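You operate a simulated robot arm through the tools that you are given. There is no shell and no other tool. Be economical: measure what you need, move in short steps, check, and stop when the job is done.

You are at the controls of a simulated robot arm. One attempt, no reset.

JOB
Tamp the coping joint, cover it with hessian and wet it to set.
Fine: tip the cup of water over the hessian roll; leave bare the end by the moss patch; put tamper and cup back; wait till that end turns pale.

The check looks at the end state, three seconds after you hand in, the way a careful person would. Anything else that was tipped, shoved, dropped, spilled or broken makes it a failure. Lids that push on must go on centred and level and be pressed home; caps that screw on are set level and turned clockwise until they are tight.

ROBOT AND FRAMES
A 6-joint arm with a two-finger parallel gripper, fixed in place. Base frame: the origin is at the foot of the arm, x ahead of it, y to its left, z up; the work surface is at about z = 820. Units: mm, degrees, N and s.
With the tool pointing down near the work surface it reaches from about 260 to 680 mm from the base axis. Its first joint turns from -66.0 to 66.0 degrees. Payload 2.9 kg.
The TCP is the grasp point between the finger pads, 30 mm short of the fingertips. In the tool frame z runs along the fingers and y along their closing line. Largest opening 110 mm; finger width 20, thickness 10; the body of the gripper, 48 by 112 mm, starts 55 mm behind the TCP.
Orientation is that of the tool frame in the base frame, as a unit quaternion [x, y, z, w]. With the fingers straight down and closing along the base's y, the tool's x points along the base's -x, its y along +y and its z along -z.

CONTROLS
- The arm moves only by the tool servo_tool. Its argument "steps" is a list of rows, each an object of numbers (a shift or turn left out is 0, a gripper value left out holds the last): "claw": the finger opening in mm, from 0 to 110; "x", "y", "z": the shift along the tool's x, y, z in mm; "rx", "ry", "rz": the turn, a rotation vector about the tool's x, y, z in degrees. In form: [{"claw": .., "x": .., "y": .., "z": .., "rx": .., "ry": .., "rz": ..}, ...]. A call has 1 to 12 rows; each row shifts and turns the commanded pose from where the row before left it, along the tool's axes as they then stand. A row lasts 0.2 s, in which the tool goes at most 50 mm and 8.6 degrees; a call with a longer step from one row to the next is refused whole, and so is a gripper value outside its range. A pose out of reach is approached as far as the arm can. The call stops where the force on the tool passes 60 N (or 10 N more than at its start, if that is more) or the arm is blocked; 0.2 s more then pass. The fingers move at their own pace (about 108 mm/s each) and stop on an object; they squeeze with about 20 N. The grip force told is the motor's: it shows also when the fingers shut on nothing. Time passes only in rows, and 0.2 s behind the last, so rows that do not move let the fingers close. The reply holds the time, the measured pose of the TCP, the force on the tool along the base axes, the opening and the grip force, in the units named above and with some noise.
- Cameras (640 x 400 px; columns grow to the right, rows downward): "scene" is fixed at [82.1, 439.9, 1381.4]; the picture's right is [-0.69, -0.72, 0.00], its down [-0.43, 0.41, -0.80] and it looks along [0.58, -0.56, -0.59] (base axes); focal length 214 px, centre (320, 200). "wrist" rides on the gripper at [72, 17, -103] in the tool frame; the picture's right is [-0.23, 0.97, 0.00], its down [-0.76, -0.18, -0.62] and it looks along [-0.61, -0.14, 0.78] (tool axes); focal length 222 px, centre (320, 200). There is no depth. A picture from a camera that has moved, and an enlarged one, comes with that camera's place and axes in the base frame and with its lens.
- get_image(camera): a new picture of that camera. The clock stands still meanwhile.
- zoom(camera, box): a new picture of the part [left, top, right, bottom] of that camera's present view, enlarged. The clock stands still meanwhile.
- finish_job(): hands the job in; it is judged then, once.

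Work in short steps. Places have to be worked out from the pictures, the camera data and where the tool is seen: move nearer, look again, correct. Check each grasp and each placing, and mend what went wrong. You have 120 turns and 64 pictures in all, those below and enlarged ones among them. Open the gripper and draw the arm clear of the work before you hand the job in, unless the task says otherwise; then end with one line.

The tools are called after "Call:" as name(argument=value, ...) on one line, values as JSON. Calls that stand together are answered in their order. servo_tool: Moves the arm, as the interface text tells. Its arguments: {"type":"object","properties":{"steps":{"type":"array","items":{"type":"object","properties":{"claw":{"type":"number"},"x":{"type":"number"},"y":{"type":"number"},"z":{"type":"number"},"rx":{"type":"number"},"ry":{"type":"number"},"rz":{"type":"number"}}}}},"required":["steps"]} The other tools are called the same way: get_image (camera) takes a picture; zoom (camera, box) takes an enlarged picture of a part of a camera's view; finish_job () hands the job in.

At the start:

```text
time: 0.0
eef_pos: [318.6, 219.8, 1286.3]
tcp_rot: [0.0, 1.0, 0.001, 0.0]
wrist_force: [0.1, -0.6, -0.6]
opening: 109.9
gripper_force: 0.0
```

scene: 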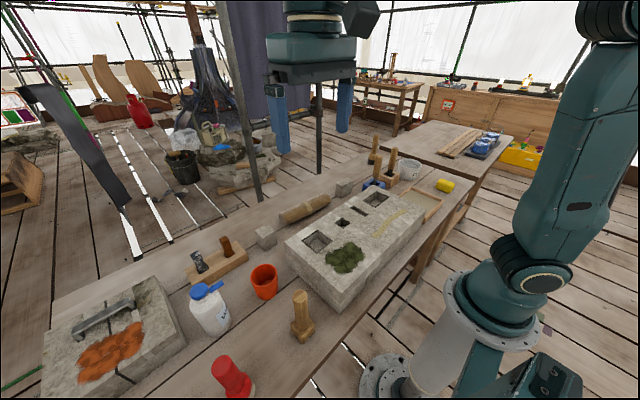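
wrist: 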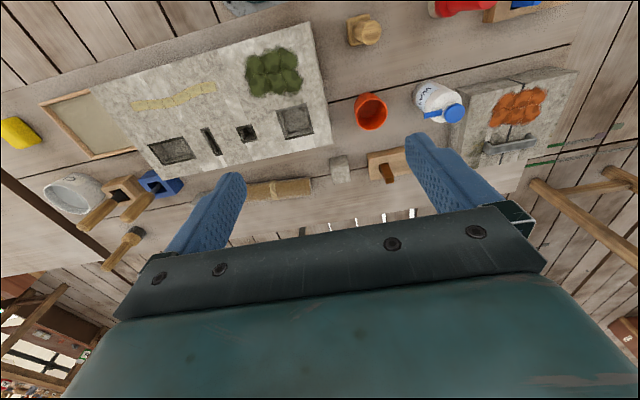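

The pictures show a coping stone with a moss patch and a joint strip, a second stone with an orange patch, and various tools around them. I'll look closer before moving.

Call:
zoom(camera="scene", box=[240, 130, 480, 280])

Call:
zoom(camera="scene", box=[30, 220, 330, 400])

Call:
zoom(camera="wrist", box=[0, 0, 340, 230])

Call:
zoom(camera="wrist", box=[320, 0, 640, 210])

```text
2.67 times, centred on (360, 205) of scene
camera zoom: at [82.1, 439.9, 1381.4], right [-0.69, -0.72, 0.0], down [-0.43, 0.41, -0.8], along [0.58, -0.56, -0.59], focal length 572 px, centre (213, 187)
```

zoom: 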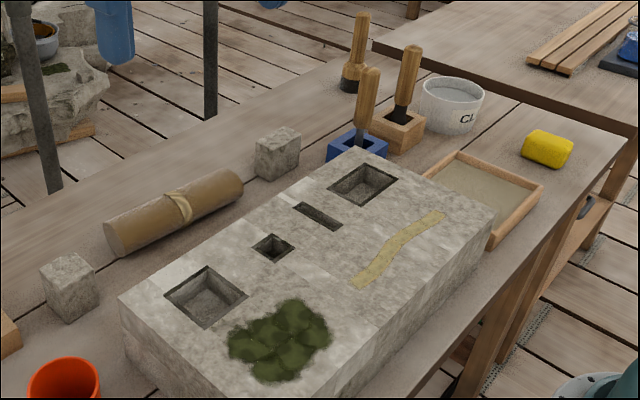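

```text
2.13 times, centred on (180, 310) of scene
camera zoom: at [82.1, 439.9, 1381.4], right [-0.69, -0.72, 0.0], down [-0.43, 0.41, -0.8], along [0.58, -0.56, -0.59], focal length 458 px, centre (619, -35)
```

zoom: 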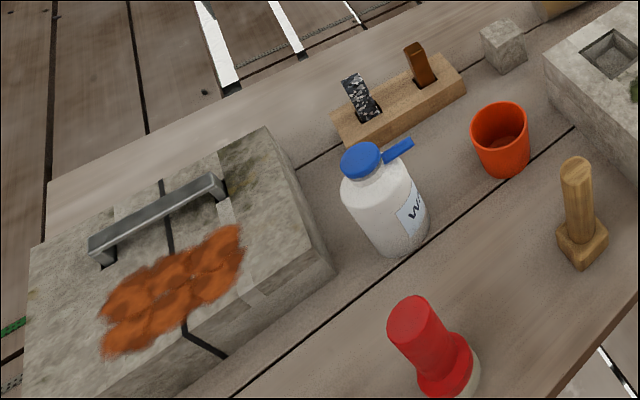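

```text
1.74 times, centred on (170, 115) of wrist
camera zoom: at [246.3, 237.5, 1390.4], right [0.23, 0.97, 0.0], down [0.76, -0.18, 0.62], along [0.61, -0.14, -0.78], focal length 386 px, centre (581, 348)
```

zoom: 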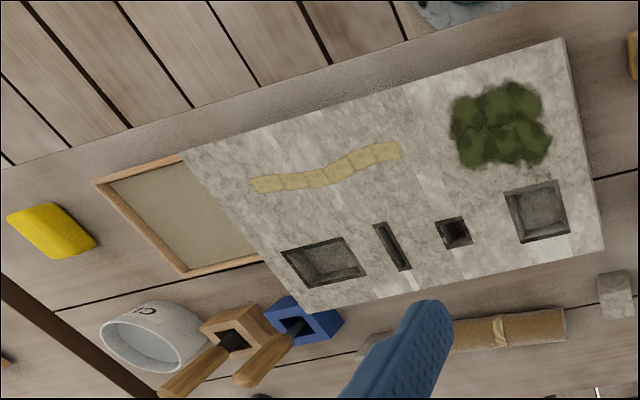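

```text
1.90 times, centred on (480, 105) of wrist
camera zoom: at [246.3, 237.5, 1390.4], right [0.23, 0.97, 0.0], down [0.76, -0.18, 0.62], along [0.61, -0.14, -0.78], focal length 423 px, centre (15, 381)
```

zoom: 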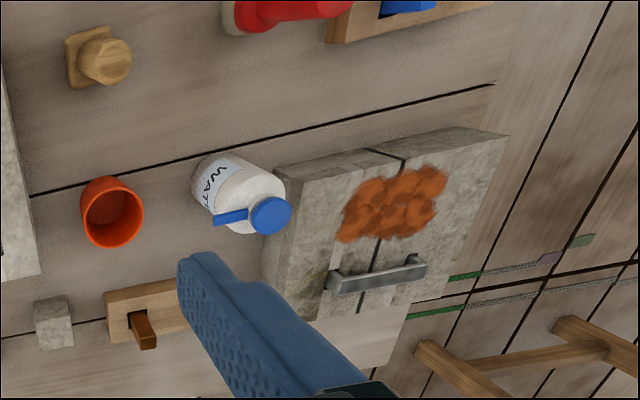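

The strip on the big stone (about x 290, y −177…10) looks like the mortar joint. I'll move over it, lower, for a nearer view.

Call:
servo_tool(steps=[{"y": -48, "z": 10}, {"y": -48, "z": 10}, {"y": -48, "z": 10}, {"y": -48, "z": 10}, {"y": -40, "z": 10}, {"z": 40}, {}])

Call:
get_image(camera="wrist")

```text
time: 1.6
eef_pos: [318.9, -10.5, 1194.9]
tcp_rot: [0.0, 1.0, 0.001, 0.0]
wrist_force: [0.1, 0.4, 0.1]
opening: 109.9
gripper_force: 0.1
```

```text
57 pictures are left
camera wrist: at [246.7, 5.5, 1299.6], right [0.23, 0.97, 0.0], down [0.76, -0.18, 0.62], along [0.61, -0.14, -0.78], focal length 222 px, centre (320, 200)
```

wrist: 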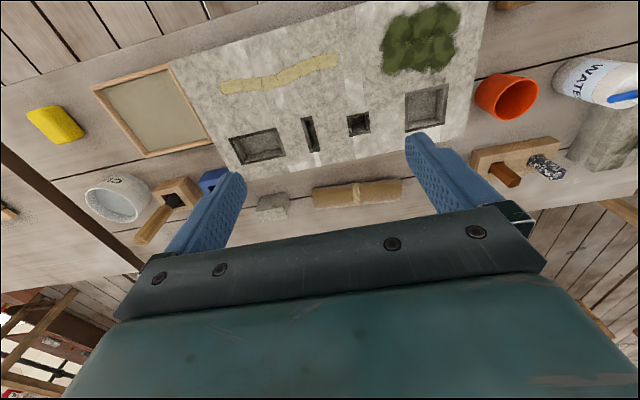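

Zooming in on the strip, tray, cup and the tools.

Call:
zoom(camera="wrist", box=[160, 0, 480, 210])

Call:
zoom(camera="scene", box=[240, 250, 330, 350])

Call:
zoom(camera="scene", box=[330, 140, 470, 240])

```text
1.90 times, centred on (320, 105) of wrist
camera zoom: at [246.7, 5.5, 1299.6], right [0.23, 0.97, 0.0], down [0.76, -0.18, 0.62], along [0.61, -0.14, -0.78], focal length 423 px, centre (320, 381)
```

zoom: 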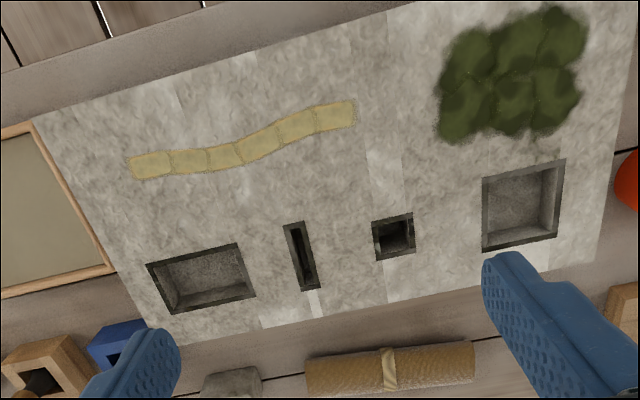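

```text
4.00 times, centred on (285, 300) of scene
camera zoom: at [82.1, 439.9, 1381.4], right [-0.69, -0.72, 0.0], down [-0.43, 0.41, -0.8], along [0.58, -0.56, -0.59], focal length 858 px, centre (460, -200)
```

zoom: 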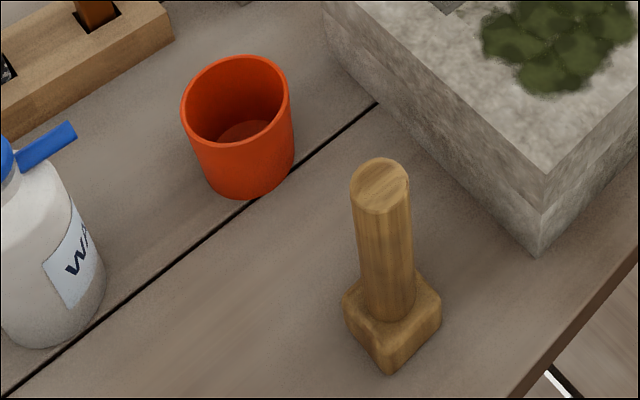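

```text
4.00 times, centred on (400, 190) of scene
camera zoom: at [82.1, 439.9, 1381.4], right [-0.69, -0.72, 0.0], down [-0.43, 0.41, -0.8], along [0.58, -0.56, -0.59], focal length 858 px, centre (0, 240)
```

zoom: 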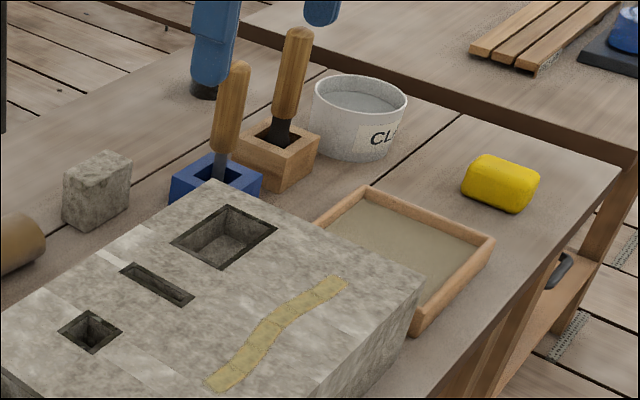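

Strip runs along y at x≈289–299, y≈−160…22, top z≈928. Now I go over the tamper and cup to see them close (and whether the cup has water).

Call:
servo_tool(steps=[{"y": 48}, {"y": 48}, {"y": 48}, {"y": 48}, {"y": 48}, {"y": 48, "z": 25}, {"z": 30}, {}])

Call:
get_image(camera="wrist")

Call:
zoom(camera="wrist", box=[200, 0, 440, 150])

```text
refused: row 6 steps farther than a row can; nothing moved
```

```text
53 pictures are left
camera wrist: at [246.7, 5.5, 1299.6], right [0.23, 0.97, 0.0], down [0.76, -0.18, 0.62], along [0.61, -0.14, -0.78], focal length 222 px, centre (320, 200)
```

wrist: 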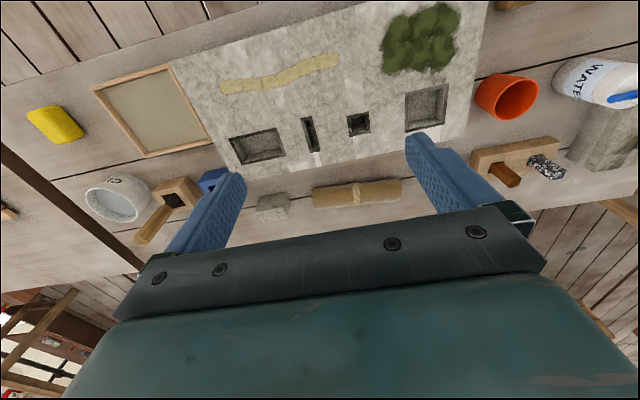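

```text
2.67 times, centred on (320, 75) of wrist
camera zoom: at [246.7, 5.5, 1299.6], right [0.23, 0.97, 0.0], down [0.76, -0.18, 0.62], along [0.61, -0.14, -0.78], focal length 592 px, centre (320, 533)
```

zoom: 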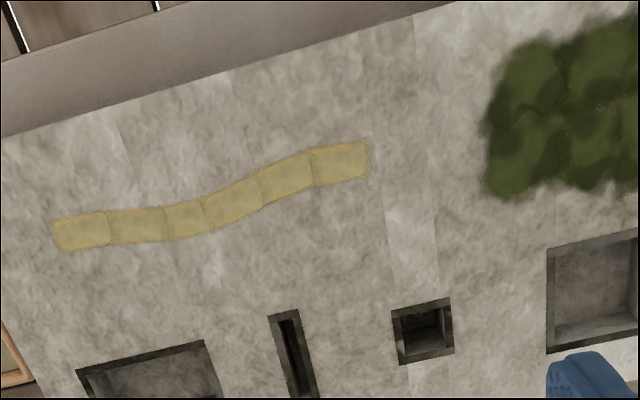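

The row was too long; resend with legal steps.

Call:
servo_tool(steps=[{"y": 48}, {"y": 48}, {"y": 48}, {"y": 48}, {"y": 48}, {"y": 40}, {"z": 45}, {}])

Call:
get_image(camera="wrist")

Call:
zoom(camera="wrist", box=[200, 0, 520, 200])

```text
time: 3.4
eef_pos: [318.2, 269.9, 1150.2]
tcp_rot: [0.0, 1.0, 0.0, 0.0]
wrist_force: [-0.4, -0.2, -0.3]
opening: 110.0
gripper_force: 0.0
```

```text
51 pictures are left
camera wrist: at [245.7, 286.4, 1254.8], right [0.23, 0.97, 0.0], down [0.76, -0.18, 0.62], along [0.61, -0.14, -0.78], focal length 222 px, centre (320, 200)
```

wrist: 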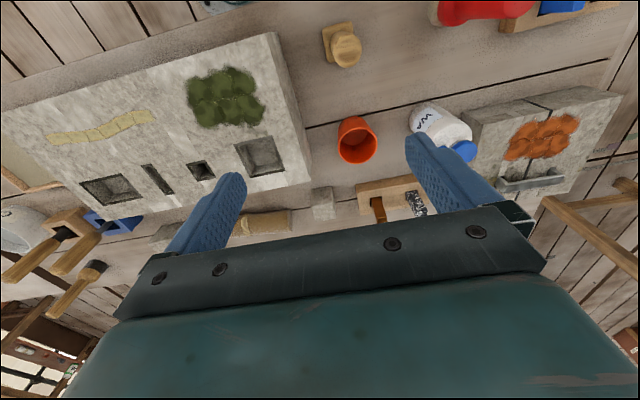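

```text
2.00 times, centred on (360, 100) of wrist
camera zoom: at [245.7, 286.4, 1254.8], right [0.23, 0.97, 0.0], down [0.76, -0.18, 0.62], along [0.61, -0.14, -0.78], focal length 444 px, centre (240, 400)
```

zoom: 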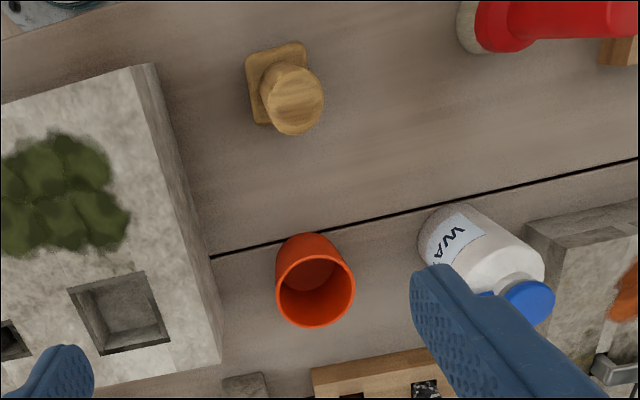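

Handle top is at about (275, 309, 981) and the stone end at y≈237, so I narrow the opening to 70 mm and go over the tamper, still above it.

Call:
servo_tool(steps=[{"claw": 70, "x": 22, "y": 20}, {"x": 21, "y": 19}, {"z": 45}, {"z": 45}, {}])

Call:
get_image(camera="wrist")

Call:
zoom(camera="scene", box=[200, 220, 400, 345])

```text
time: 4.6
eef_pos: [274.4, 308.3, 1059.9]
tcp_rot: [-0.001, 1.0, 0.0, 0.0]
wrist_force: [0.6, 0.1, 0.5]
opening: 70.2
gripper_force: 0.1
```

```text
49 pictures are left
camera wrist: at [201.9, 325.0, 1164.0], right [0.23, 0.97, 0.0], down [0.76, -0.18, 0.62], along [0.61, -0.14, -0.78], focal length 222 px, centre (320, 200)
```

wrist: 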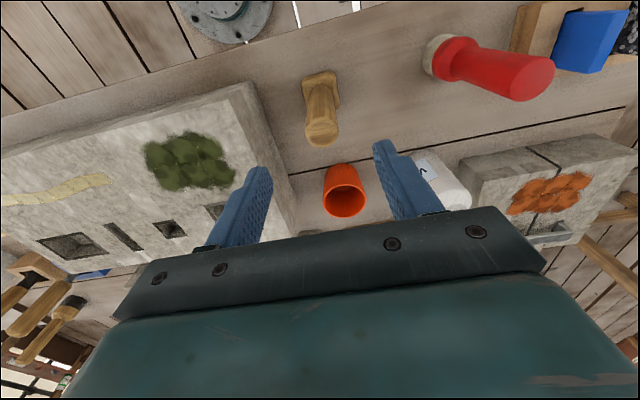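

```text
3.20 times, centred on (300, 282) of scene
camera zoom: at [82.1, 439.9, 1381.4], right [-0.69, -0.72, 0.0], down [-0.43, 0.41, -0.8], along [0.58, -0.56, -0.59], focal length 686 px, centre (384, -64)
```

zoom: 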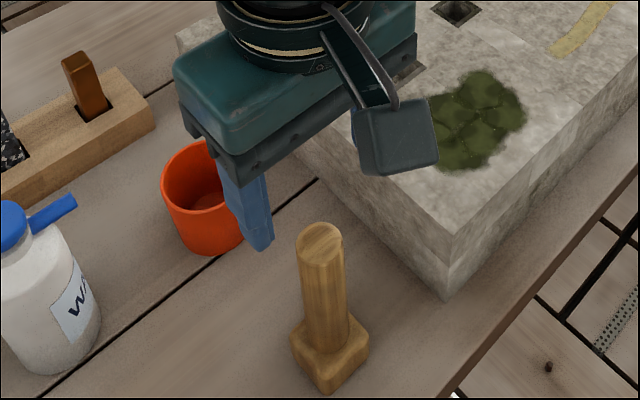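

Handle confirmed at about (275, 310), top z≈975. Descend to z≈938 and close on it.

Call:
servo_tool(steps=[{"y": 2, "z": 40}, {"z": 40}, {"z": 25}, {"z": 15}, {}, {"claw": 0}, {}, {}])

Call:
zoom(camera="scene", box=[200, 220, 400, 345])

```text
time: 6.4
eef_pos: [277.1, 311.1, 939.8]
tcp_rot: [0.0, 1.0, 0.0, 0.0]
wrist_force: [-0.6, 0.0, 0.6]
opening: 29.5
gripper_force: 20.0
```

```text
3.20 times, centred on (300, 282) of scene
camera zoom: at [82.1, 439.9, 1381.4], right [-0.69, -0.72, 0.0], down [-0.43, 0.41, -0.8], along [0.58, -0.56, -0.59], focal length 686 px, centre (384, -64)
```

zoom: 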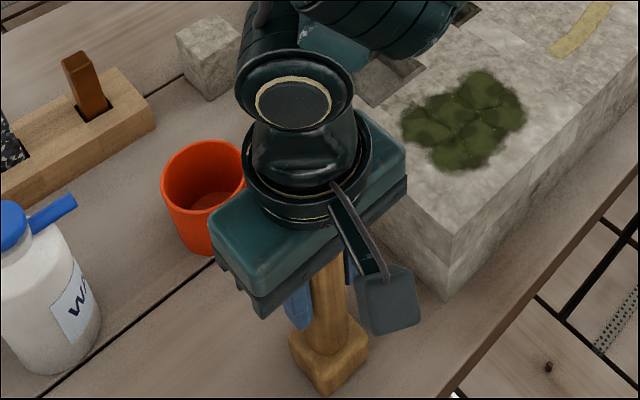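

Gripped at 29.5 mm; home pose is (277, 311, 940). Lift and carry it over the moss-side end of the joint.

Call:
servo_tool(steps=[{"z": -20}, {"z": -45}, {"z": -45}, {"z": -45}, {}])

Call:
servo_tool(steps=[{"y": -45}, {"y": -45}, {"y": -45}, {"y": -45}, {"y": -45}, {"y": -45}, {"y": -34, "x": -15}, {}])

Call:
get_image(camera="wrist")

Call:
get_image(camera="scene")

```text
time: 7.6
eef_pos: [275.2, 309.2, 1096.0]
tcp_rot: [0.0, 1.0, 0.0, 0.0]
wrist_force: [0.2, 0.0, -2.1]
opening: 29.7
gripper_force: 20.3
```

```text
time: 9.4
eef_pos: [291.2, 5.8, 1096.1]
tcp_rot: [0.0, 1.0, 0.0, 0.001]
wrist_force: [-0.6, -1.0, -2.5]
opening: 29.5
gripper_force: 19.9
```

```text
46 pictures are left
camera wrist: at [218.6, 21.9, 1200.1], right [0.23, 0.97, 0.0], down [0.76, -0.18, 0.62], along [0.61, -0.14, -0.78], focal length 222 px, centre (320, 200)
```

wrist: 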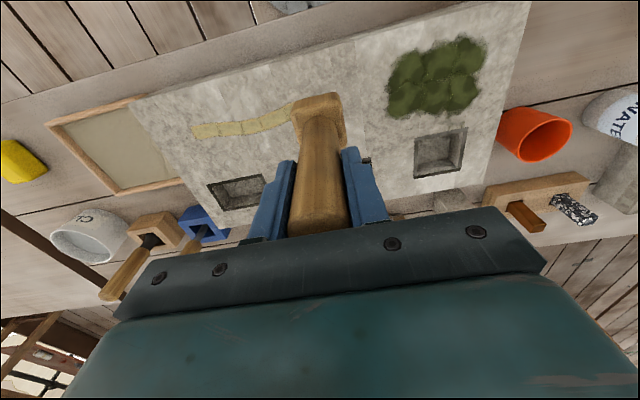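

```text
45 pictures are left
```

scene: 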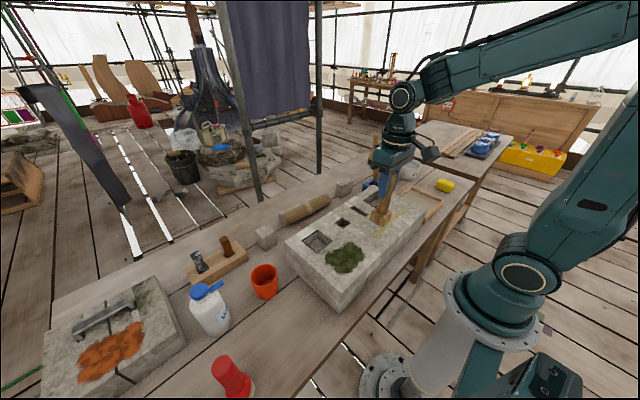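

Tamper foot should be ~45 mm above the stone at the first cell. Descend gently and watch the force.

Call:
servo_tool(steps=[{"z": 15}, {"z": 10}, {"z": 6}, {"z": 4}, {}])

Call:
servo_tool(steps=[{"z": 3}, {"z": 2}, {}])

Call:
servo_tool(steps=[{"z": 2}, {"z": 2}, {}])

```text
time: 10.6
eef_pos: [290.5, 6.2, 1062.1]
tcp_rot: [0.001, 1.0, -0.001, 0.0]
wrist_force: [0.7, 1.1, -2.0]
opening: 29.6
gripper_force: 19.9
```

```text
time: 11.4
eef_pos: [290.1, 6.1, 1056.1]
tcp_rot: [0.0, 1.0, 0.001, 0.0]
wrist_force: [-1.0, -0.5, -2.5]
opening: 29.6
gripper_force: 19.9
```

```text
time: 12.2
eef_pos: [291.2, 5.2, 1052.5]
tcp_rot: [-0.001, 1.0, 0.0, 0.0]
wrist_force: [0.2, -0.2, -3.4]
opening: 29.7
gripper_force: 19.6
```

Call:
zoom(camera="scene", box=[330, 140, 450, 260])

Call:
servo_tool(steps=[{"z": 2}, {"z": 2}, {}])

Call:
servo_tool(steps=[{"z": 2}, {"z": 2}, {}])

```text
3.33 times, centred on (390, 200) of scene
camera zoom: at [82.1, 439.9, 1381.4], right [-0.69, -0.72, 0.0], down [-0.43, 0.41, -0.8], along [0.58, -0.56, -0.59], focal length 715 px, centre (87, 200)
```

zoom: 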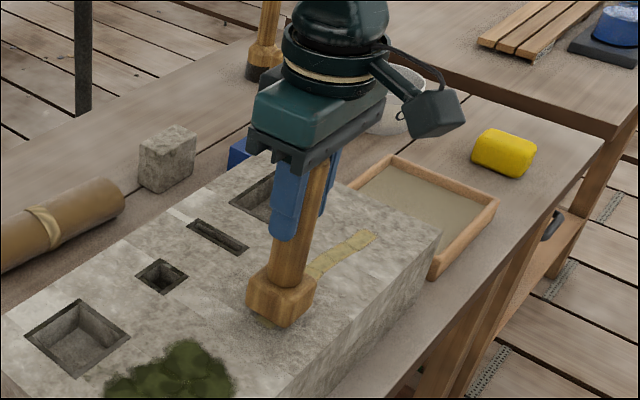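

```text
time: 13.0
eef_pos: [290.1, 6.9, 1048.1]
tcp_rot: [0.001, 1.0, 0.0, 0.0]
wrist_force: [-0.6, -0.2, -1.9]
opening: 30.0
gripper_force: 20.3
```

```text
time: 13.8
eef_pos: [290.5, 6.0, 1044.7]
tcp_rot: [0.0, 1.0, -0.001, 0.0]
wrist_force: [0.8, 0.2, -2.0]
opening: 29.3
gripper_force: 19.7
```

No contact yet at z≈1045; continue gently.

Call:
servo_tool(steps=[{"z": 2}, {"z": 2}, {}])

Call:
servo_tool(steps=[{"z": 2}, {"z": 2}, {}])

Call:
servo_tool(steps=[{"z": 2}, {"z": 1}, {}])

```text
time: 14.6
eef_pos: [291.6, 6.2, 1041.5]
tcp_rot: [0.0, 1.0, 0.0, 0.001]
wrist_force: [-1.5, 0.2, 10.9]
opening: 29.5
gripper_force: 20.0
```

```text
time: 15.4
eef_pos: [290.9, 6.9, 1035.7]
tcp_rot: [0.0, 1.0, 0.0, 0.001]
wrist_force: [2.4, 0.8, 18.5]
opening: 29.4
gripper_force: 20.1
```

```text
time: 16.2
eef_pos: [291.3, 4.8, 1032.8]
tcp_rot: [0.0, 1.0, 0.0, 0.001]
wrist_force: [3.5, -2.3, 18.9]
opening: 29.5
gripper_force: 20.1
```

Contact at z≈1042, force levelling near 19 N (either mortar giving or handle slipping). Lift and look.

Call:
servo_tool(steps=[{"z": -10}, {"z": -25}, {"y": 40}, {}])

Call:
get_image(camera="wrist")

Call:
zoom(camera="scene", box=[330, 140, 450, 260])

```text
time: 17.2
eef_pos: [289.8, 46.1, 1069.3]
tcp_rot: [0.001, 1.0, 0.001, 0.0]
wrist_force: [-0.2, -0.5, -2.9]
opening: 29.6
gripper_force: 19.9
```

```text
43 pictures are left
camera wrist: at [218.1, 63.1, 1172.7], right [0.23, 0.97, 0.0], down [0.76, -0.18, 0.62], along [0.61, -0.14, -0.78], focal length 222 px, centre (320, 200)
```

wrist: 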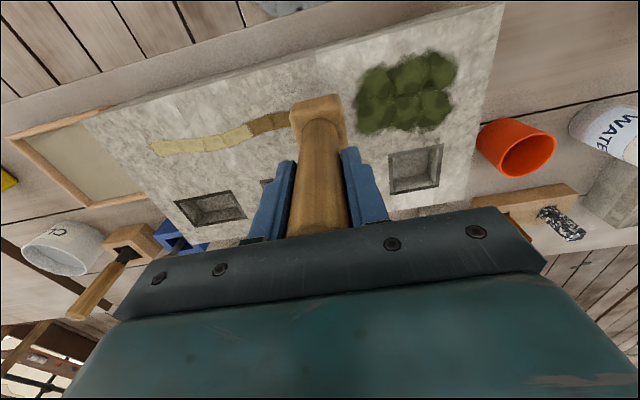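

```text
3.33 times, centred on (390, 200) of scene
camera zoom: at [82.1, 439.9, 1381.4], right [-0.69, -0.72, 0.0], down [-0.43, 0.41, -0.8], along [0.58, -0.56, -0.59], focal length 715 px, centre (87, 200)
```

zoom: 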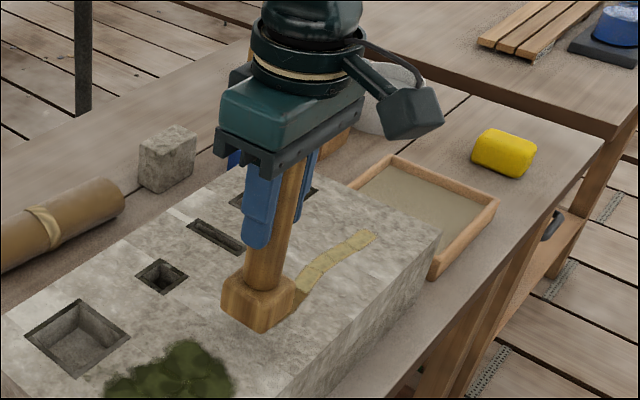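

The end of the joint has darkened: tamping works. Next cell at y≈−22, pressing less so the handle doesn't slip further.

Call:
servo_tool(steps=[{"y": -34}, {"y": -34, "x": -2}, {"z": 20}, {"z": 8}, {"z": 3}, {}])

Call:
servo_tool(steps=[{"z": 2}, {"z": 2}, {}])

```text
time: 18.6
eef_pos: [292.4, -21.8, 1036.1]
tcp_rot: [0.0, 1.0, 0.001, 0.001]
wrist_force: [0.3, 0.5, -3.1]
opening: 29.1
gripper_force: 20.4
```

```text
time: 19.4
eef_pos: [292.4, -22.3, 1033.7]
tcp_rot: [0.0, 1.0, 0.001, 0.0]
wrist_force: [-1.2, 1.1, 1.1]
opening: 29.3
gripper_force: 19.8
```

Call:
servo_tool(steps=[{"z": 2}, {"z": 1}, {}])

Call:
servo_tool(steps=[{"z": -10}, {"z": -15}, {"y": -33, "x": -4}, {"z": 15}, {"z": 9}, {"z": 3}, {}])

Call:
get_image(camera="wrist")

```text
time: 20.2
eef_pos: [293.7, -21.7, 1030.4]
tcp_rot: [-0.001, 1.0, 0.001, 0.001]
wrist_force: [-1.1, 2.8, 19.2]
opening: 29.7
gripper_force: 19.7
```

```text
time: 21.8
eef_pos: [297.2, -54.6, 1028.9]
tcp_rot: [0.0, 1.0, 0.0, 0.002]
wrist_force: [-3.1, 1.0, 17.8]
opening: 29.8
gripper_force: 20.0
```

```text
41 pictures are left
camera wrist: at [224.7, -38.6, 1132.4], right [0.23, 0.97, 0.0], down [0.76, -0.18, 0.63], along [0.61, -0.14, -0.78], focal length 222 px, centre (320, 200)
```

wrist: 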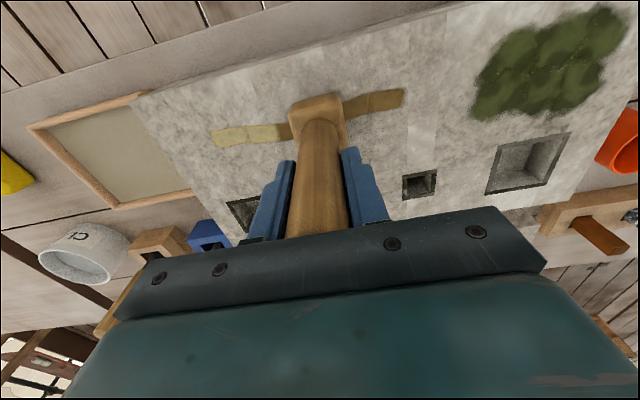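

Right side dark, cells continuing. Next: y≈−83 and −111, stopping at z≈1029.

Call:
servo_tool(steps=[{"z": -10}, {"z": -15}, {"y": -29, "x": -1}, {"z": 15}, {"z": 9}, {"z": 1}, {}])

Call:
servo_tool(steps=[{"z": -10}, {"z": -15}, {"y": -28, "x": 3}, {"z": 15}, {"z": 9}, {"z": 1}, {}])

Call:
servo_tool(steps=[{"z": -10}, {"z": -15}, {"y": -32, "x": 5}, {"z": 15}, {"z": 9}, {"z": 1}, {}])

Call:
servo_tool(steps=[{"z": -10}, {"z": -40}, {"z": -40}, {"y": 45}, {"y": 45}, {"y": 45}, {"y": 45}, {"y": 45}, {}])

Call:
zoom(camera="wrist", box=[0, 0, 480, 220])

```text
time: 23.4
eef_pos: [297.4, -82.9, 1028.6]
tcp_rot: [0.0, 1.0, 0.0, 0.001]
wrist_force: [-4.0, 0.5, 14.4]
opening: 29.6
gripper_force: 19.9
```

```text
time: 25.0
eef_pos: [295.1, -112.0, 1029.0]
tcp_rot: [0.001, 1.0, 0.0, 0.001]
wrist_force: [-3.8, 0.1, 13.2]
opening: 29.5
gripper_force: 20.3
```

```text
time: 26.6
eef_pos: [288.8, -143.4, 1028.5]
tcp_rot: [0.0, 1.0, 0.0, 0.0]
wrist_force: [-5.1, 3.7, 17.6]
opening: 29.5
gripper_force: 20.4
```

```text
time: 28.6
eef_pos: [290.8, 80.8, 1117.5]
tcp_rot: [0.0, 1.0, 0.0, 0.0]
wrist_force: [-0.3, -0.7, -2.3]
opening: 29.5
gripper_force: 19.9
```

```text
1.33 times, centred on (240, 110) of wrist
camera zoom: at [218.7, 97.5, 1222.1], right [0.23, 0.97, 0.0], down [0.76, -0.18, 0.62], along [0.61, -0.14, -0.78], focal length 296 px, centre (427, 320)
```

zoom: 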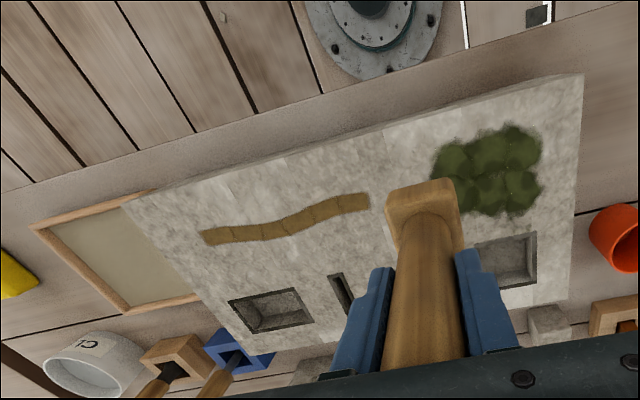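

All six cells are darker: tamped. Return the tamper to (277, 311), descending until gentle contact.

Call:
servo_tool(steps=[{"y": 46}, {"y": 46}, {"y": 46}, {"y": 46}, {"y": 46, "x": 14}, {"z": 45}, {"z": 45}, {"z": 45}, {"z": 30}, {}])

Call:
servo_tool(steps=[{"z": 10}, {"z": 5}, {}])

Call:
get_image(camera="scene")

```text
time: 30.8
eef_pos: [276.9, 311.8, 953.3]
tcp_rot: [0.0, 1.0, 0.0, 0.0]
wrist_force: [0.0, 0.1, -3.1]
opening: 29.4
gripper_force: 20.0
```

```text
time: 31.6
eef_pos: [276.8, 310.3, 938.5]
tcp_rot: [0.0, 1.0, 0.001, -0.001]
wrist_force: [-0.4, 0.2, -2.4]
opening: 29.4
gripper_force: 20.2
```

```text
39 pictures are left
```

scene: 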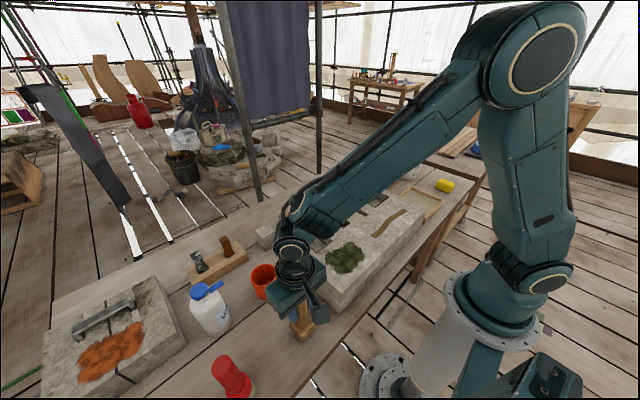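

Call:
servo_tool(steps=[{"z": 4}, {"z": 2}, {}])

Call:
servo_tool(steps=[{"z": 2}, {"z": 2}, {}])

```text
time: 32.4
eef_pos: [276.5, 311.6, 932.6]
tcp_rot: [0.001, 1.0, 0.0, 0.0]
wrist_force: [0.5, -0.1, -2.3]
opening: 29.5
gripper_force: 20.2
```

```text
time: 33.2
eef_pos: [276.4, 310.7, 929.0]
tcp_rot: [0.0, 1.0, 0.001, 0.0]
wrist_force: [-0.8, -0.5, 2.9]
opening: 29.6
gripper_force: 20.2
```

Contact felt at z≈929. Release to 60 mm, rise and check.

Call:
servo_tool(steps=[{"z": 1}, {"claw": 60}, {}, {"z": -20}, {"z": -45}, {"z": -45}, {"z": -45}, {}])

Call:
get_image(camera="wrist")

```text
time: 35.0
eef_pos: [276.3, 310.9, 1082.2]
tcp_rot: [0.0, 1.0, 0.0, 0.001]
wrist_force: [0.4, 0.9, 0.0]
opening: 60.1
gripper_force: 0.2
```

```text
38 pictures are left
camera wrist: at [202.9, 327.1, 1186.2], right [0.23, 0.97, 0.0], down [0.76, -0.18, 0.62], along [0.61, -0.14, -0.78], focal length 222 px, centre (320, 200)
```

wrist: 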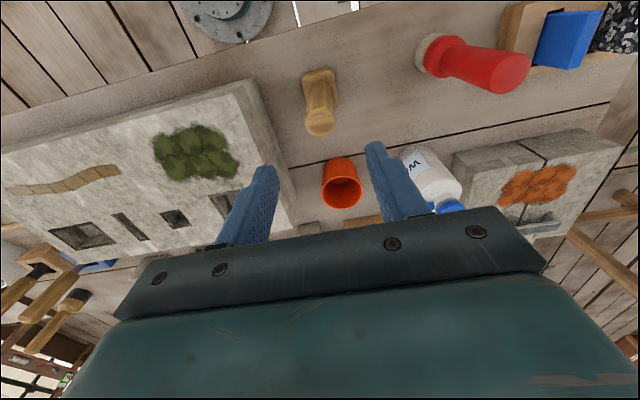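

Tamper stands upright at home. Now go over the hessian roll, estimated centre (600, 12), diameter ~55, axis near y.

Call:
servo_tool(steps=[{"claw": 110, "x": -36, "y": -33}, {"x": -36, "y": -33}, {"x": -36, "y": -33}, {"x": -36, "y": -33}, {"x": -36, "y": -33}, {"x": -36, "y": -33}, {"x": -36, "y": -33}, {"x": -36, "y": -33}, {"x": -36, "y": -33}, {}])

Call:
servo_tool(steps=[{"rz": 8.5}, {"rz": 8.5}, {"rz": 8.5}, {"rz": 8.5}, {"rz": 8.5}, {"rz": 8.5}, {"rz": 8.5}, {"rz": 8.5}, {"rz": 8.5}, {"rz": 8.5}, {"rz": 5}, {}])

Call:
get_image(camera="wrist")

Call:
get_image(camera="scene")

```text
time: 37.2
eef_pos: [601.0, 15.0, 1082.6]
tcp_rot: [0.0, 1.0, 0.0, 0.0]
wrist_force: [-0.7, -0.1, 0.4]
opening: 110.0
gripper_force: 0.1
```

```text
time: 39.8
eef_pos: [599.2, 14.0, 1080.9]
tcp_rot: [0.708, 0.707, 0.0, 0.0]
wrist_force: [-0.1, 0.2, 0.4]
opening: 110.3
gripper_force: 0.1
```

```text
37 pictures are left
camera wrist: at [616.8, 86.1, 1186.2], right [0.97, -0.23, 0.0], down [-0.18, -0.76, 0.62], along [-0.14, -0.61, -0.78], focal length 222 px, centre (320, 200)
```

wrist: 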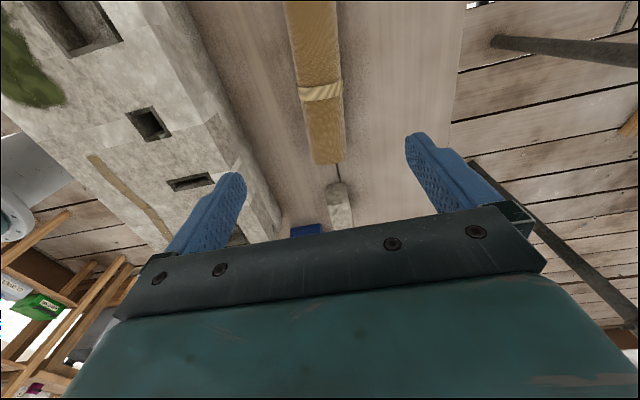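

```text
36 pictures are left
```

scene: 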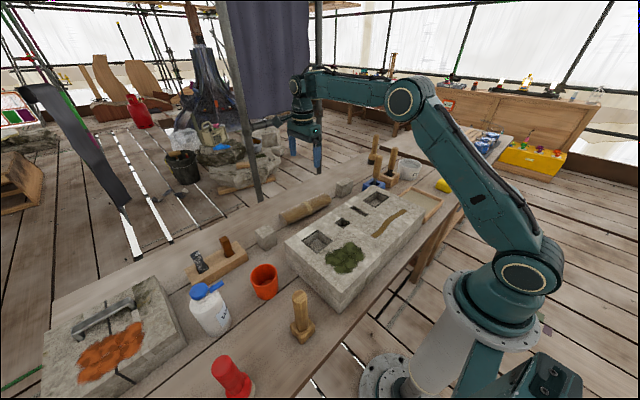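

Band (roll middle) is at about (602, 16), axis yawed ~6°. Align 6° and descend to z≈857 (fingertips just above the bench).

Call:
servo_tool(steps=[{"x": 2, "y": 3}, {"rz": 6}, {"z": 45}, {"z": 45}, {"z": 45}, {"z": 40}, {}])

Call:
get_image(camera="wrist")

Call:
zoom(camera="scene", box=[240, 140, 400, 240])

```text
time: 41.4
eef_pos: [603.8, 17.0, 906.3]
tcp_rot: [0.743, 0.67, 0.0, 0.001]
wrist_force: [0.0, 0.5, -0.2]
opening: 109.9
gripper_force: 0.1
```

```text
35 pictures are left
camera wrist: at [628.0, 86.2, 1010.8], right [0.94, -0.33, 0.0], down [-0.26, -0.74, 0.62], along [-0.2, -0.59, -0.78], focal length 222 px, centre (320, 200)
```

wrist: 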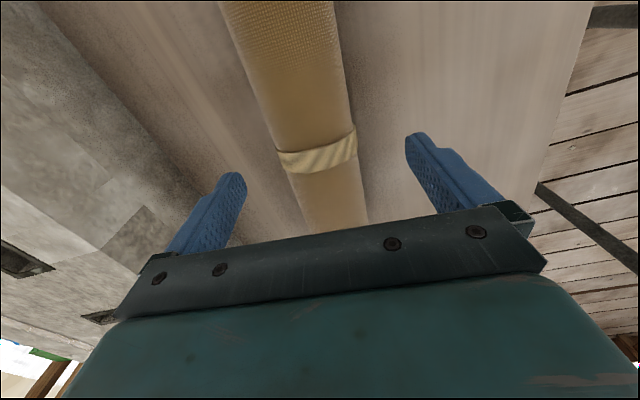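

```text
4.00 times, centred on (320, 190) of scene
camera zoom: at [82.1, 439.9, 1381.4], right [-0.69, -0.72, 0.0], down [-0.43, 0.41, -0.8], along [0.58, -0.56, -0.59], focal length 858 px, centre (320, 240)
```

zoom: 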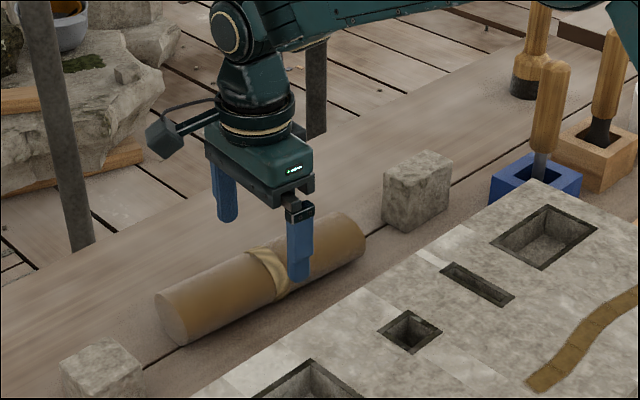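

Aligned over the band. Descend to z≈857 and close.

Call:
servo_tool(steps=[{"z": 25}, {"z": 15}, {"z": 9}, {}, {"claw": 0}, {}, {}])

Call:
servo_tool(steps=[{"z": -10}, {"z": -40}, {"z": -45}, {"z": -45}, {"z": -45}, {}])

Call:
get_image(camera="wrist")

Call:
zoom(camera="scene", box=[240, 80, 440, 205])

```text
time: 43.0
eef_pos: [603.6, 15.2, 858.7]
tcp_rot: [0.743, 0.67, 0.0, 0.0]
wrist_force: [-0.7, 0.3, -0.1]
opening: 55.9
gripper_force: 19.8
```

```text
time: 44.4
eef_pos: [602.4, 16.1, 1043.1]
tcp_rot: [0.743, 0.67, 0.0, 0.0]
wrist_force: [-0.5, 0.4, -2.9]
opening: 55.6
gripper_force: 20.9
```

```text
33 pictures are left
camera wrist: at [627.4, 86.0, 1147.0], right [0.94, -0.33, 0.0], down [-0.26, -0.74, 0.62], along [-0.2, -0.59, -0.78], focal length 222 px, centre (320, 200)
```

wrist: 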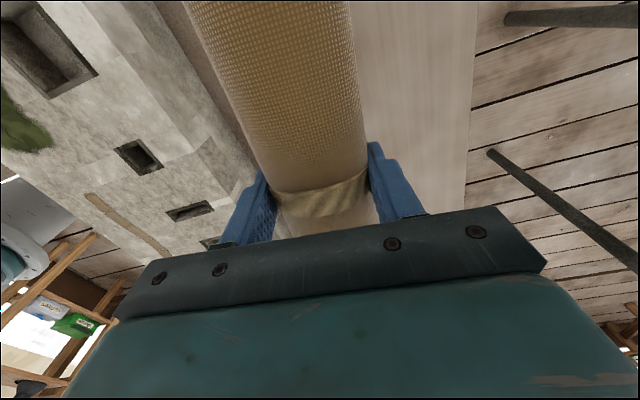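

```text
3.20 times, centred on (340, 142) of scene
camera zoom: at [82.2, 439.9, 1381.4], right [-0.69, -0.72, 0.0], down [-0.43, 0.41, -0.8], along [0.58, -0.56, -0.59], focal length 686 px, centre (256, 384)
```

zoom: 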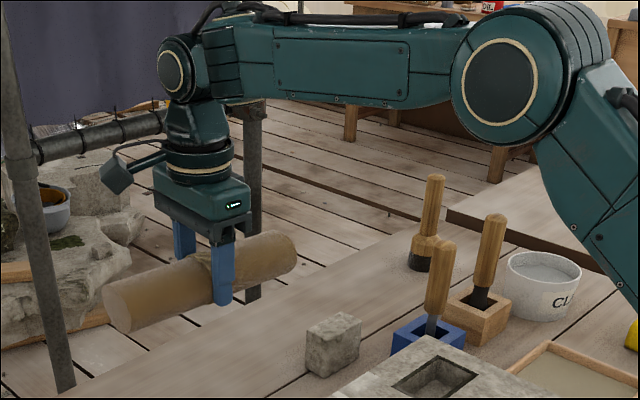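

Roll held level, 56 mm, TCP 39 mm above its underside; +y end ≈106 mm from TCP. Square up, and carry it to (294, −113).

Call:
servo_tool(steps=[{"rz": -6}, {"z": -45}, {"x": -16, "y": -38.5}, {"x": -16, "y": -38.5}, {"x": -16, "y": -38.5}, {"x": -16, "y": -38.5}, {"x": -16, "y": -38.5}, {"x": -16, "y": -38.5}, {"x": -16, "y": -38.5}, {"x": -17, "y": -38.5}, {}])

Call:
get_image(camera="wrist")

Call:
get_image(camera="scene")

```text
time: 46.8
eef_pos: [293.6, -112.4, 1088.8]
tcp_rot: [0.707, 0.708, 0.0, 0.0]
wrist_force: [0.4, -0.3, -1.8]
opening: 56.2
gripper_force: 20.6
```

```text
31 pictures are left
camera wrist: at [310.8, -40.7, 1193.3], right [0.97, -0.23, 0.0], down [-0.18, -0.76, 0.62], along [-0.14, -0.61, -0.78], focal length 222 px, centre (320, 200)
```

wrist: 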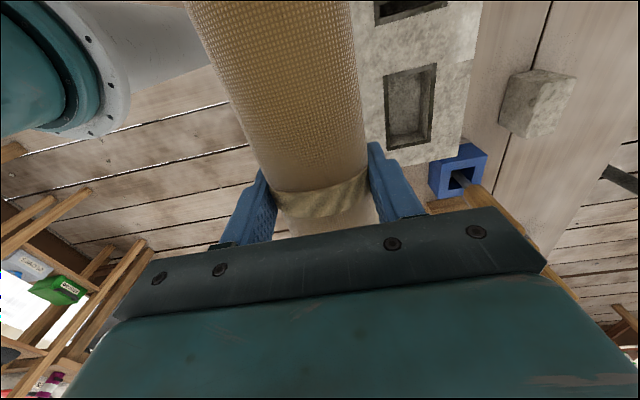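

```text
30 pictures are left
```

scene: 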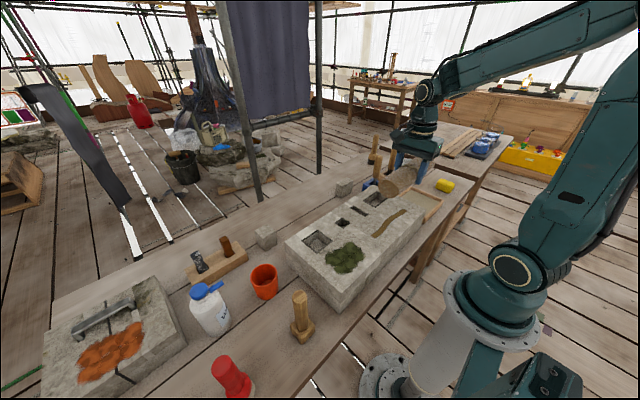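

In position in plan. Descend to ~10 mm above contact and look.

Call:
servo_tool(steps=[{"z": 45}, {"z": 40}, {"z": 25}, {}])

Call:
zoom(camera="scene", box=[330, 130, 490, 250])

```text
time: 47.8
eef_pos: [293.4, -113.7, 976.2]
tcp_rot: [0.707, 0.707, 0.0, 0.0]
wrist_force: [0.6, -0.9, -2.3]
opening: 56.2
gripper_force: 19.5
```

```text
3.33 times, centred on (410, 190) of scene
camera zoom: at [82.2, 439.9, 1381.4], right [-0.69, -0.72, 0.0], down [-0.43, 0.41, -0.8], along [0.58, -0.56, -0.59], focal length 715 px, centre (20, 233)
```

zoom: 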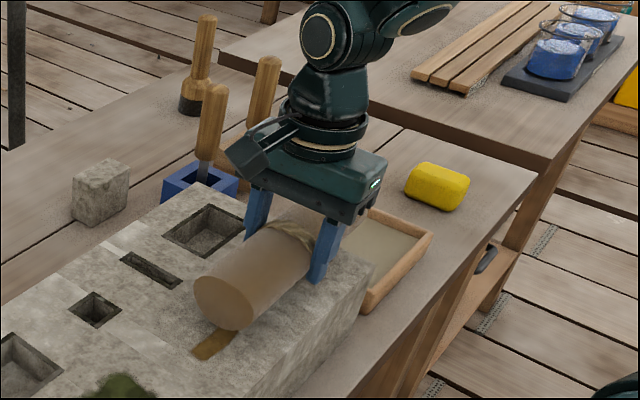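

The roll end leaves ~29 mm of strip bare by the moss, lined up in x. Lower to contact in small steps.

Call:
servo_tool(steps=[{"z": 6}, {"z": 4}, {}])

Call:
servo_tool(steps=[{"z": 2}, {"z": 2}, {}])

```text
time: 48.6
eef_pos: [293.6, -112.6, 968.4]
tcp_rot: [0.707, 0.707, 0.0, -0.001]
wrist_force: [-0.4, -0.3, -2.1]
opening: 55.9
gripper_force: 20.0
```

```text
time: 49.4
eef_pos: [294.8, -113.6, 964.0]
tcp_rot: [0.707, 0.707, 0.001, 0.0]
wrist_force: [0.2, -0.7, -1.6]
opening: 55.9
gripper_force: 20.0
```

Call:
servo_tool(steps=[{"z": 2}, {"z": 1}, {}])

Call:
servo_tool(steps=[{"z": 1}, {"z": 1}, {}])

```text
time: 50.2
eef_pos: [294.3, -112.7, 960.5]
tcp_rot: [0.707, 0.707, 0.0, 0.0]
wrist_force: [1.0, 0.2, -3.1]
opening: 56.0
gripper_force: 20.8
```

```text
time: 51.0
eef_pos: [295.2, -112.5, 959.1]
tcp_rot: [0.707, 0.707, 0.0, 0.001]
wrist_force: [-0.1, 0.4, -2.6]
opening: 56.0
gripper_force: 20.0
```

Call:
servo_tool(steps=[{"z": 1}, {"z": 1}, {}])

Call:
servo_tool(steps=[{"z": 1}, {"z": 1}, {}])

```text
time: 51.8
eef_pos: [294.5, -112.0, 957.8]
tcp_rot: [0.707, 0.707, 0.001, 0.001]
wrist_force: [-6.4, 0.9, 27.7]
opening: 56.1
gripper_force: 20.6
```

```text
time: 52.6
eef_pos: [293.9, -113.4, 954.8]
tcp_rot: [0.707, 0.707, 0.0, 0.0]
wrist_force: [-4.2, 0.3, 27.8]
opening: 56.2
gripper_force: 20.4
```

Firmly seated. Ease up 2 mm, open to 80 and rise.

Call:
servo_tool(steps=[{"z": -2}, {"claw": 85}, {}, {"z": -15}, {"z": -40}, {"z": -45}, {"z": -45}, {}])

Call:
zoom(camera="scene", box=[330, 130, 490, 250])

Call:
get_image(camera="wrist")

```text
time: 54.4
eef_pos: [294.2, -112.6, 1102.6]
tcp_rot: [0.707, 0.707, 0.0, 0.0]
wrist_force: [0.2, -0.8, -0.2]
opening: 85.0
gripper_force: 0.0
```

```text
3.33 times, centred on (410, 190) of scene
camera zoom: at [82.1, 439.9, 1381.4], right [-0.69, -0.72, 0.0], down [-0.43, 0.41, -0.8], along [0.58, -0.56, -0.59], focal length 715 px, centre (20, 233)
```

zoom: 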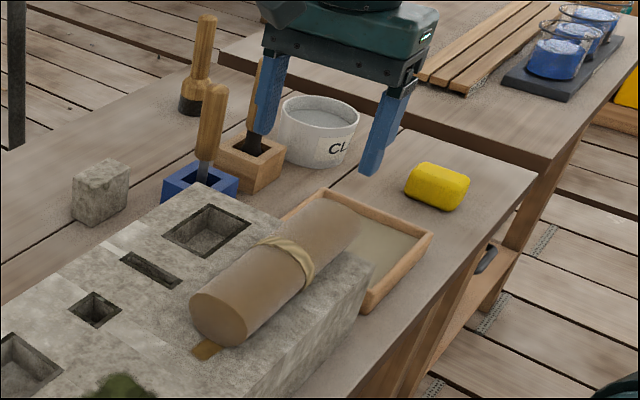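

```text
27 pictures are left
camera wrist: at [311.3, -40.8, 1206.4], right [0.97, -0.23, 0.0], down [-0.18, -0.76, 0.62], along [-0.14, -0.61, -0.78], focal length 222 px, centre (320, 200)
```

wrist: 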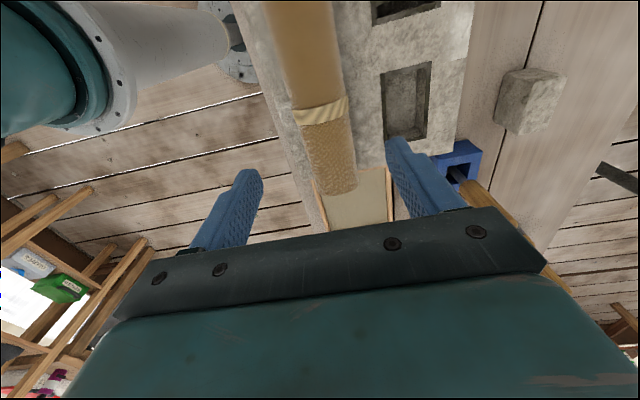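

Roll stayed put. Zoom in to check how it sits on the strip.

Call:
zoom(camera="scene", box=[360, 190, 430, 245])

```text
7.27 times, centred on (395, 218) of scene
camera zoom: at [82.1, 439.9, 1381.4], right [-0.69, -0.72, 0.0], down [-0.43, 0.41, -0.8], along [0.58, -0.56, -0.59], focal length 1560 px, centre (-226, 73)
```

zoom: 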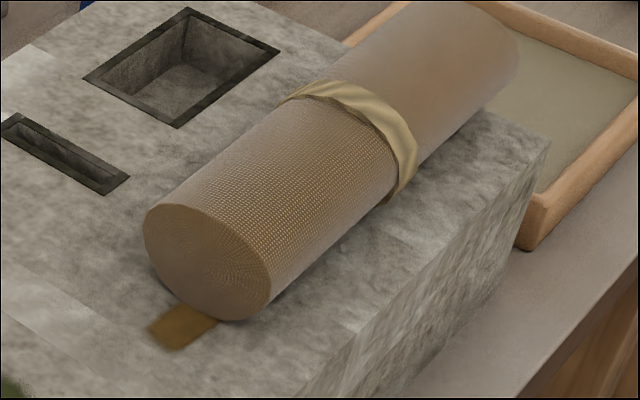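

Roll sits centred (x≈294), end at y≈−8 with ~25 mm of joint bare. Now the cup (~(420, 313), rim z≈901): go there, turning the wrist 180° so that tipping leaves the camera on top.

Call:
servo_tool(steps=[{"z": -20}, {"x": 35, "y": 10, "rz": -8.5}, {"rz": -8.5}, {"rz": -8.5}, {"rz": -8.5}, {"rz": -8.5}, {"rz": -8.5}, {"rz": -8.5}, {"rz": -8.5}, {"rz": -8.5}, {"rz": -8.5}, {"rz": -5}])

Call:
servo_tool(steps=[{"x": -12, "y": 45}, {"x": -12, "y": 45}, {"x": -12, "y": 45}, {"x": -12, "y": 45}, {"x": -12, "y": 45}, {"x": -12, "y": 45}, {"x": -12, "y": 45}, {"x": 0, "y": 45}, {}])

Call:
get_image(camera="wrist")

```text
time: 57.0
eef_pos: [304.7, -77.2, 1122.2]
tcp_rot: [-0.001, 1.0, 0.0, 0.0]
wrist_force: [-0.8, 0.7, -1.0]
opening: 84.9
gripper_force: 0.0
```

```text
time: 59.0
eef_pos: [388.7, 281.6, 1123.5]
tcp_rot: [0.0, 1.0, 0.0, -0.001]
wrist_force: [-0.3, -0.7, 0.1]
opening: 85.0
gripper_force: 0.0
```

```text
25 pictures are left
camera wrist: at [317.4, 298.5, 1227.0], right [0.23, 0.97, 0.0], down [0.76, -0.18, 0.62], along [0.61, -0.14, -0.78], focal length 222 px, centre (320, 200)
```

wrist: 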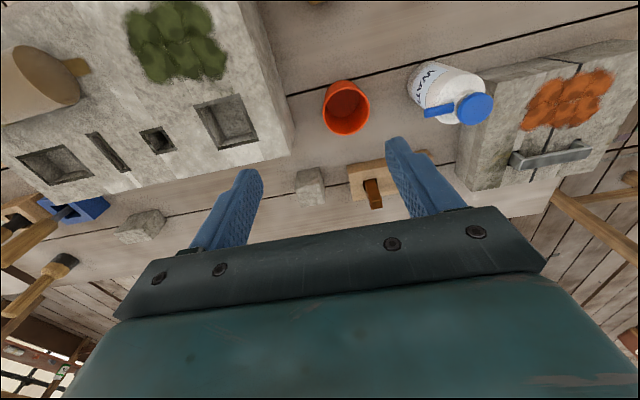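

Now over the cup area; turn the remaining 90° and look closely into the cup.

Call:
servo_tool(steps=[{"rz": -8.5}, {"rz": -8.5}, {"rz": -8.5}, {"rz": -8.5}, {"rz": -8.5}, {"rz": -8.5}, {"rz": -8.5}, {"rz": -8.5}, {"rz": -8.5}, {"rz": -8.5}, {"rz": -5}, {}])

Call:
zoom(camera="wrist", box=[200, 0, 440, 200])

```text
time: 61.6
eef_pos: [389.0, 282.9, 1123.1]
tcp_rot: [0.707, -0.707, -0.001, 0.0]
wrist_force: [0.3, -0.4, -1.7]
opening: 84.9
gripper_force: 0.1
```

```text
2.00 times, centred on (320, 100) of wrist
camera zoom: at [371.9, 209.6, 1226.4], right [-0.97, 0.23, 0.0], down [0.18, 0.76, 0.62], along [0.14, 0.61, -0.78], focal length 444 px, centre (320, 400)
```

zoom: 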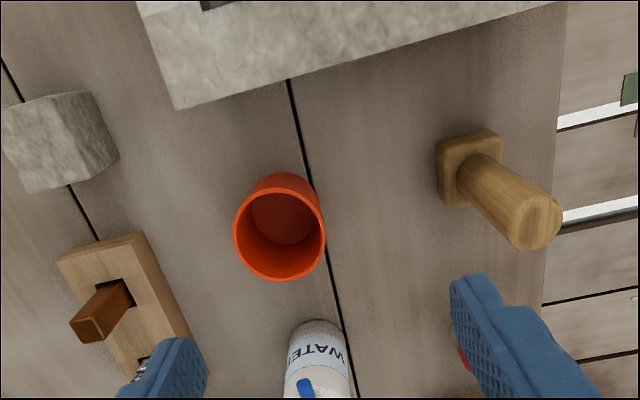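

The disc inside the cup seems to be at z≈847, above the floor (~823), suggesting water. Enlarge to check.

Call:
zoom(camera="wrist", box=[280, 75, 344, 115])

```text
10.00 times, centred on (312, 95) of wrist
camera zoom: at [371.9, 209.6, 1226.4], right [-0.97, 0.23, 0.0], down [0.18, 0.76, 0.62], along [0.14, 0.61, -0.78], focal length 2221 px, centre (400, 1250)
```

zoom: 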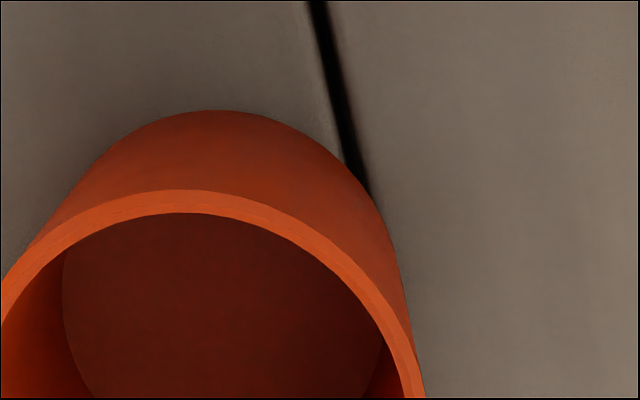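

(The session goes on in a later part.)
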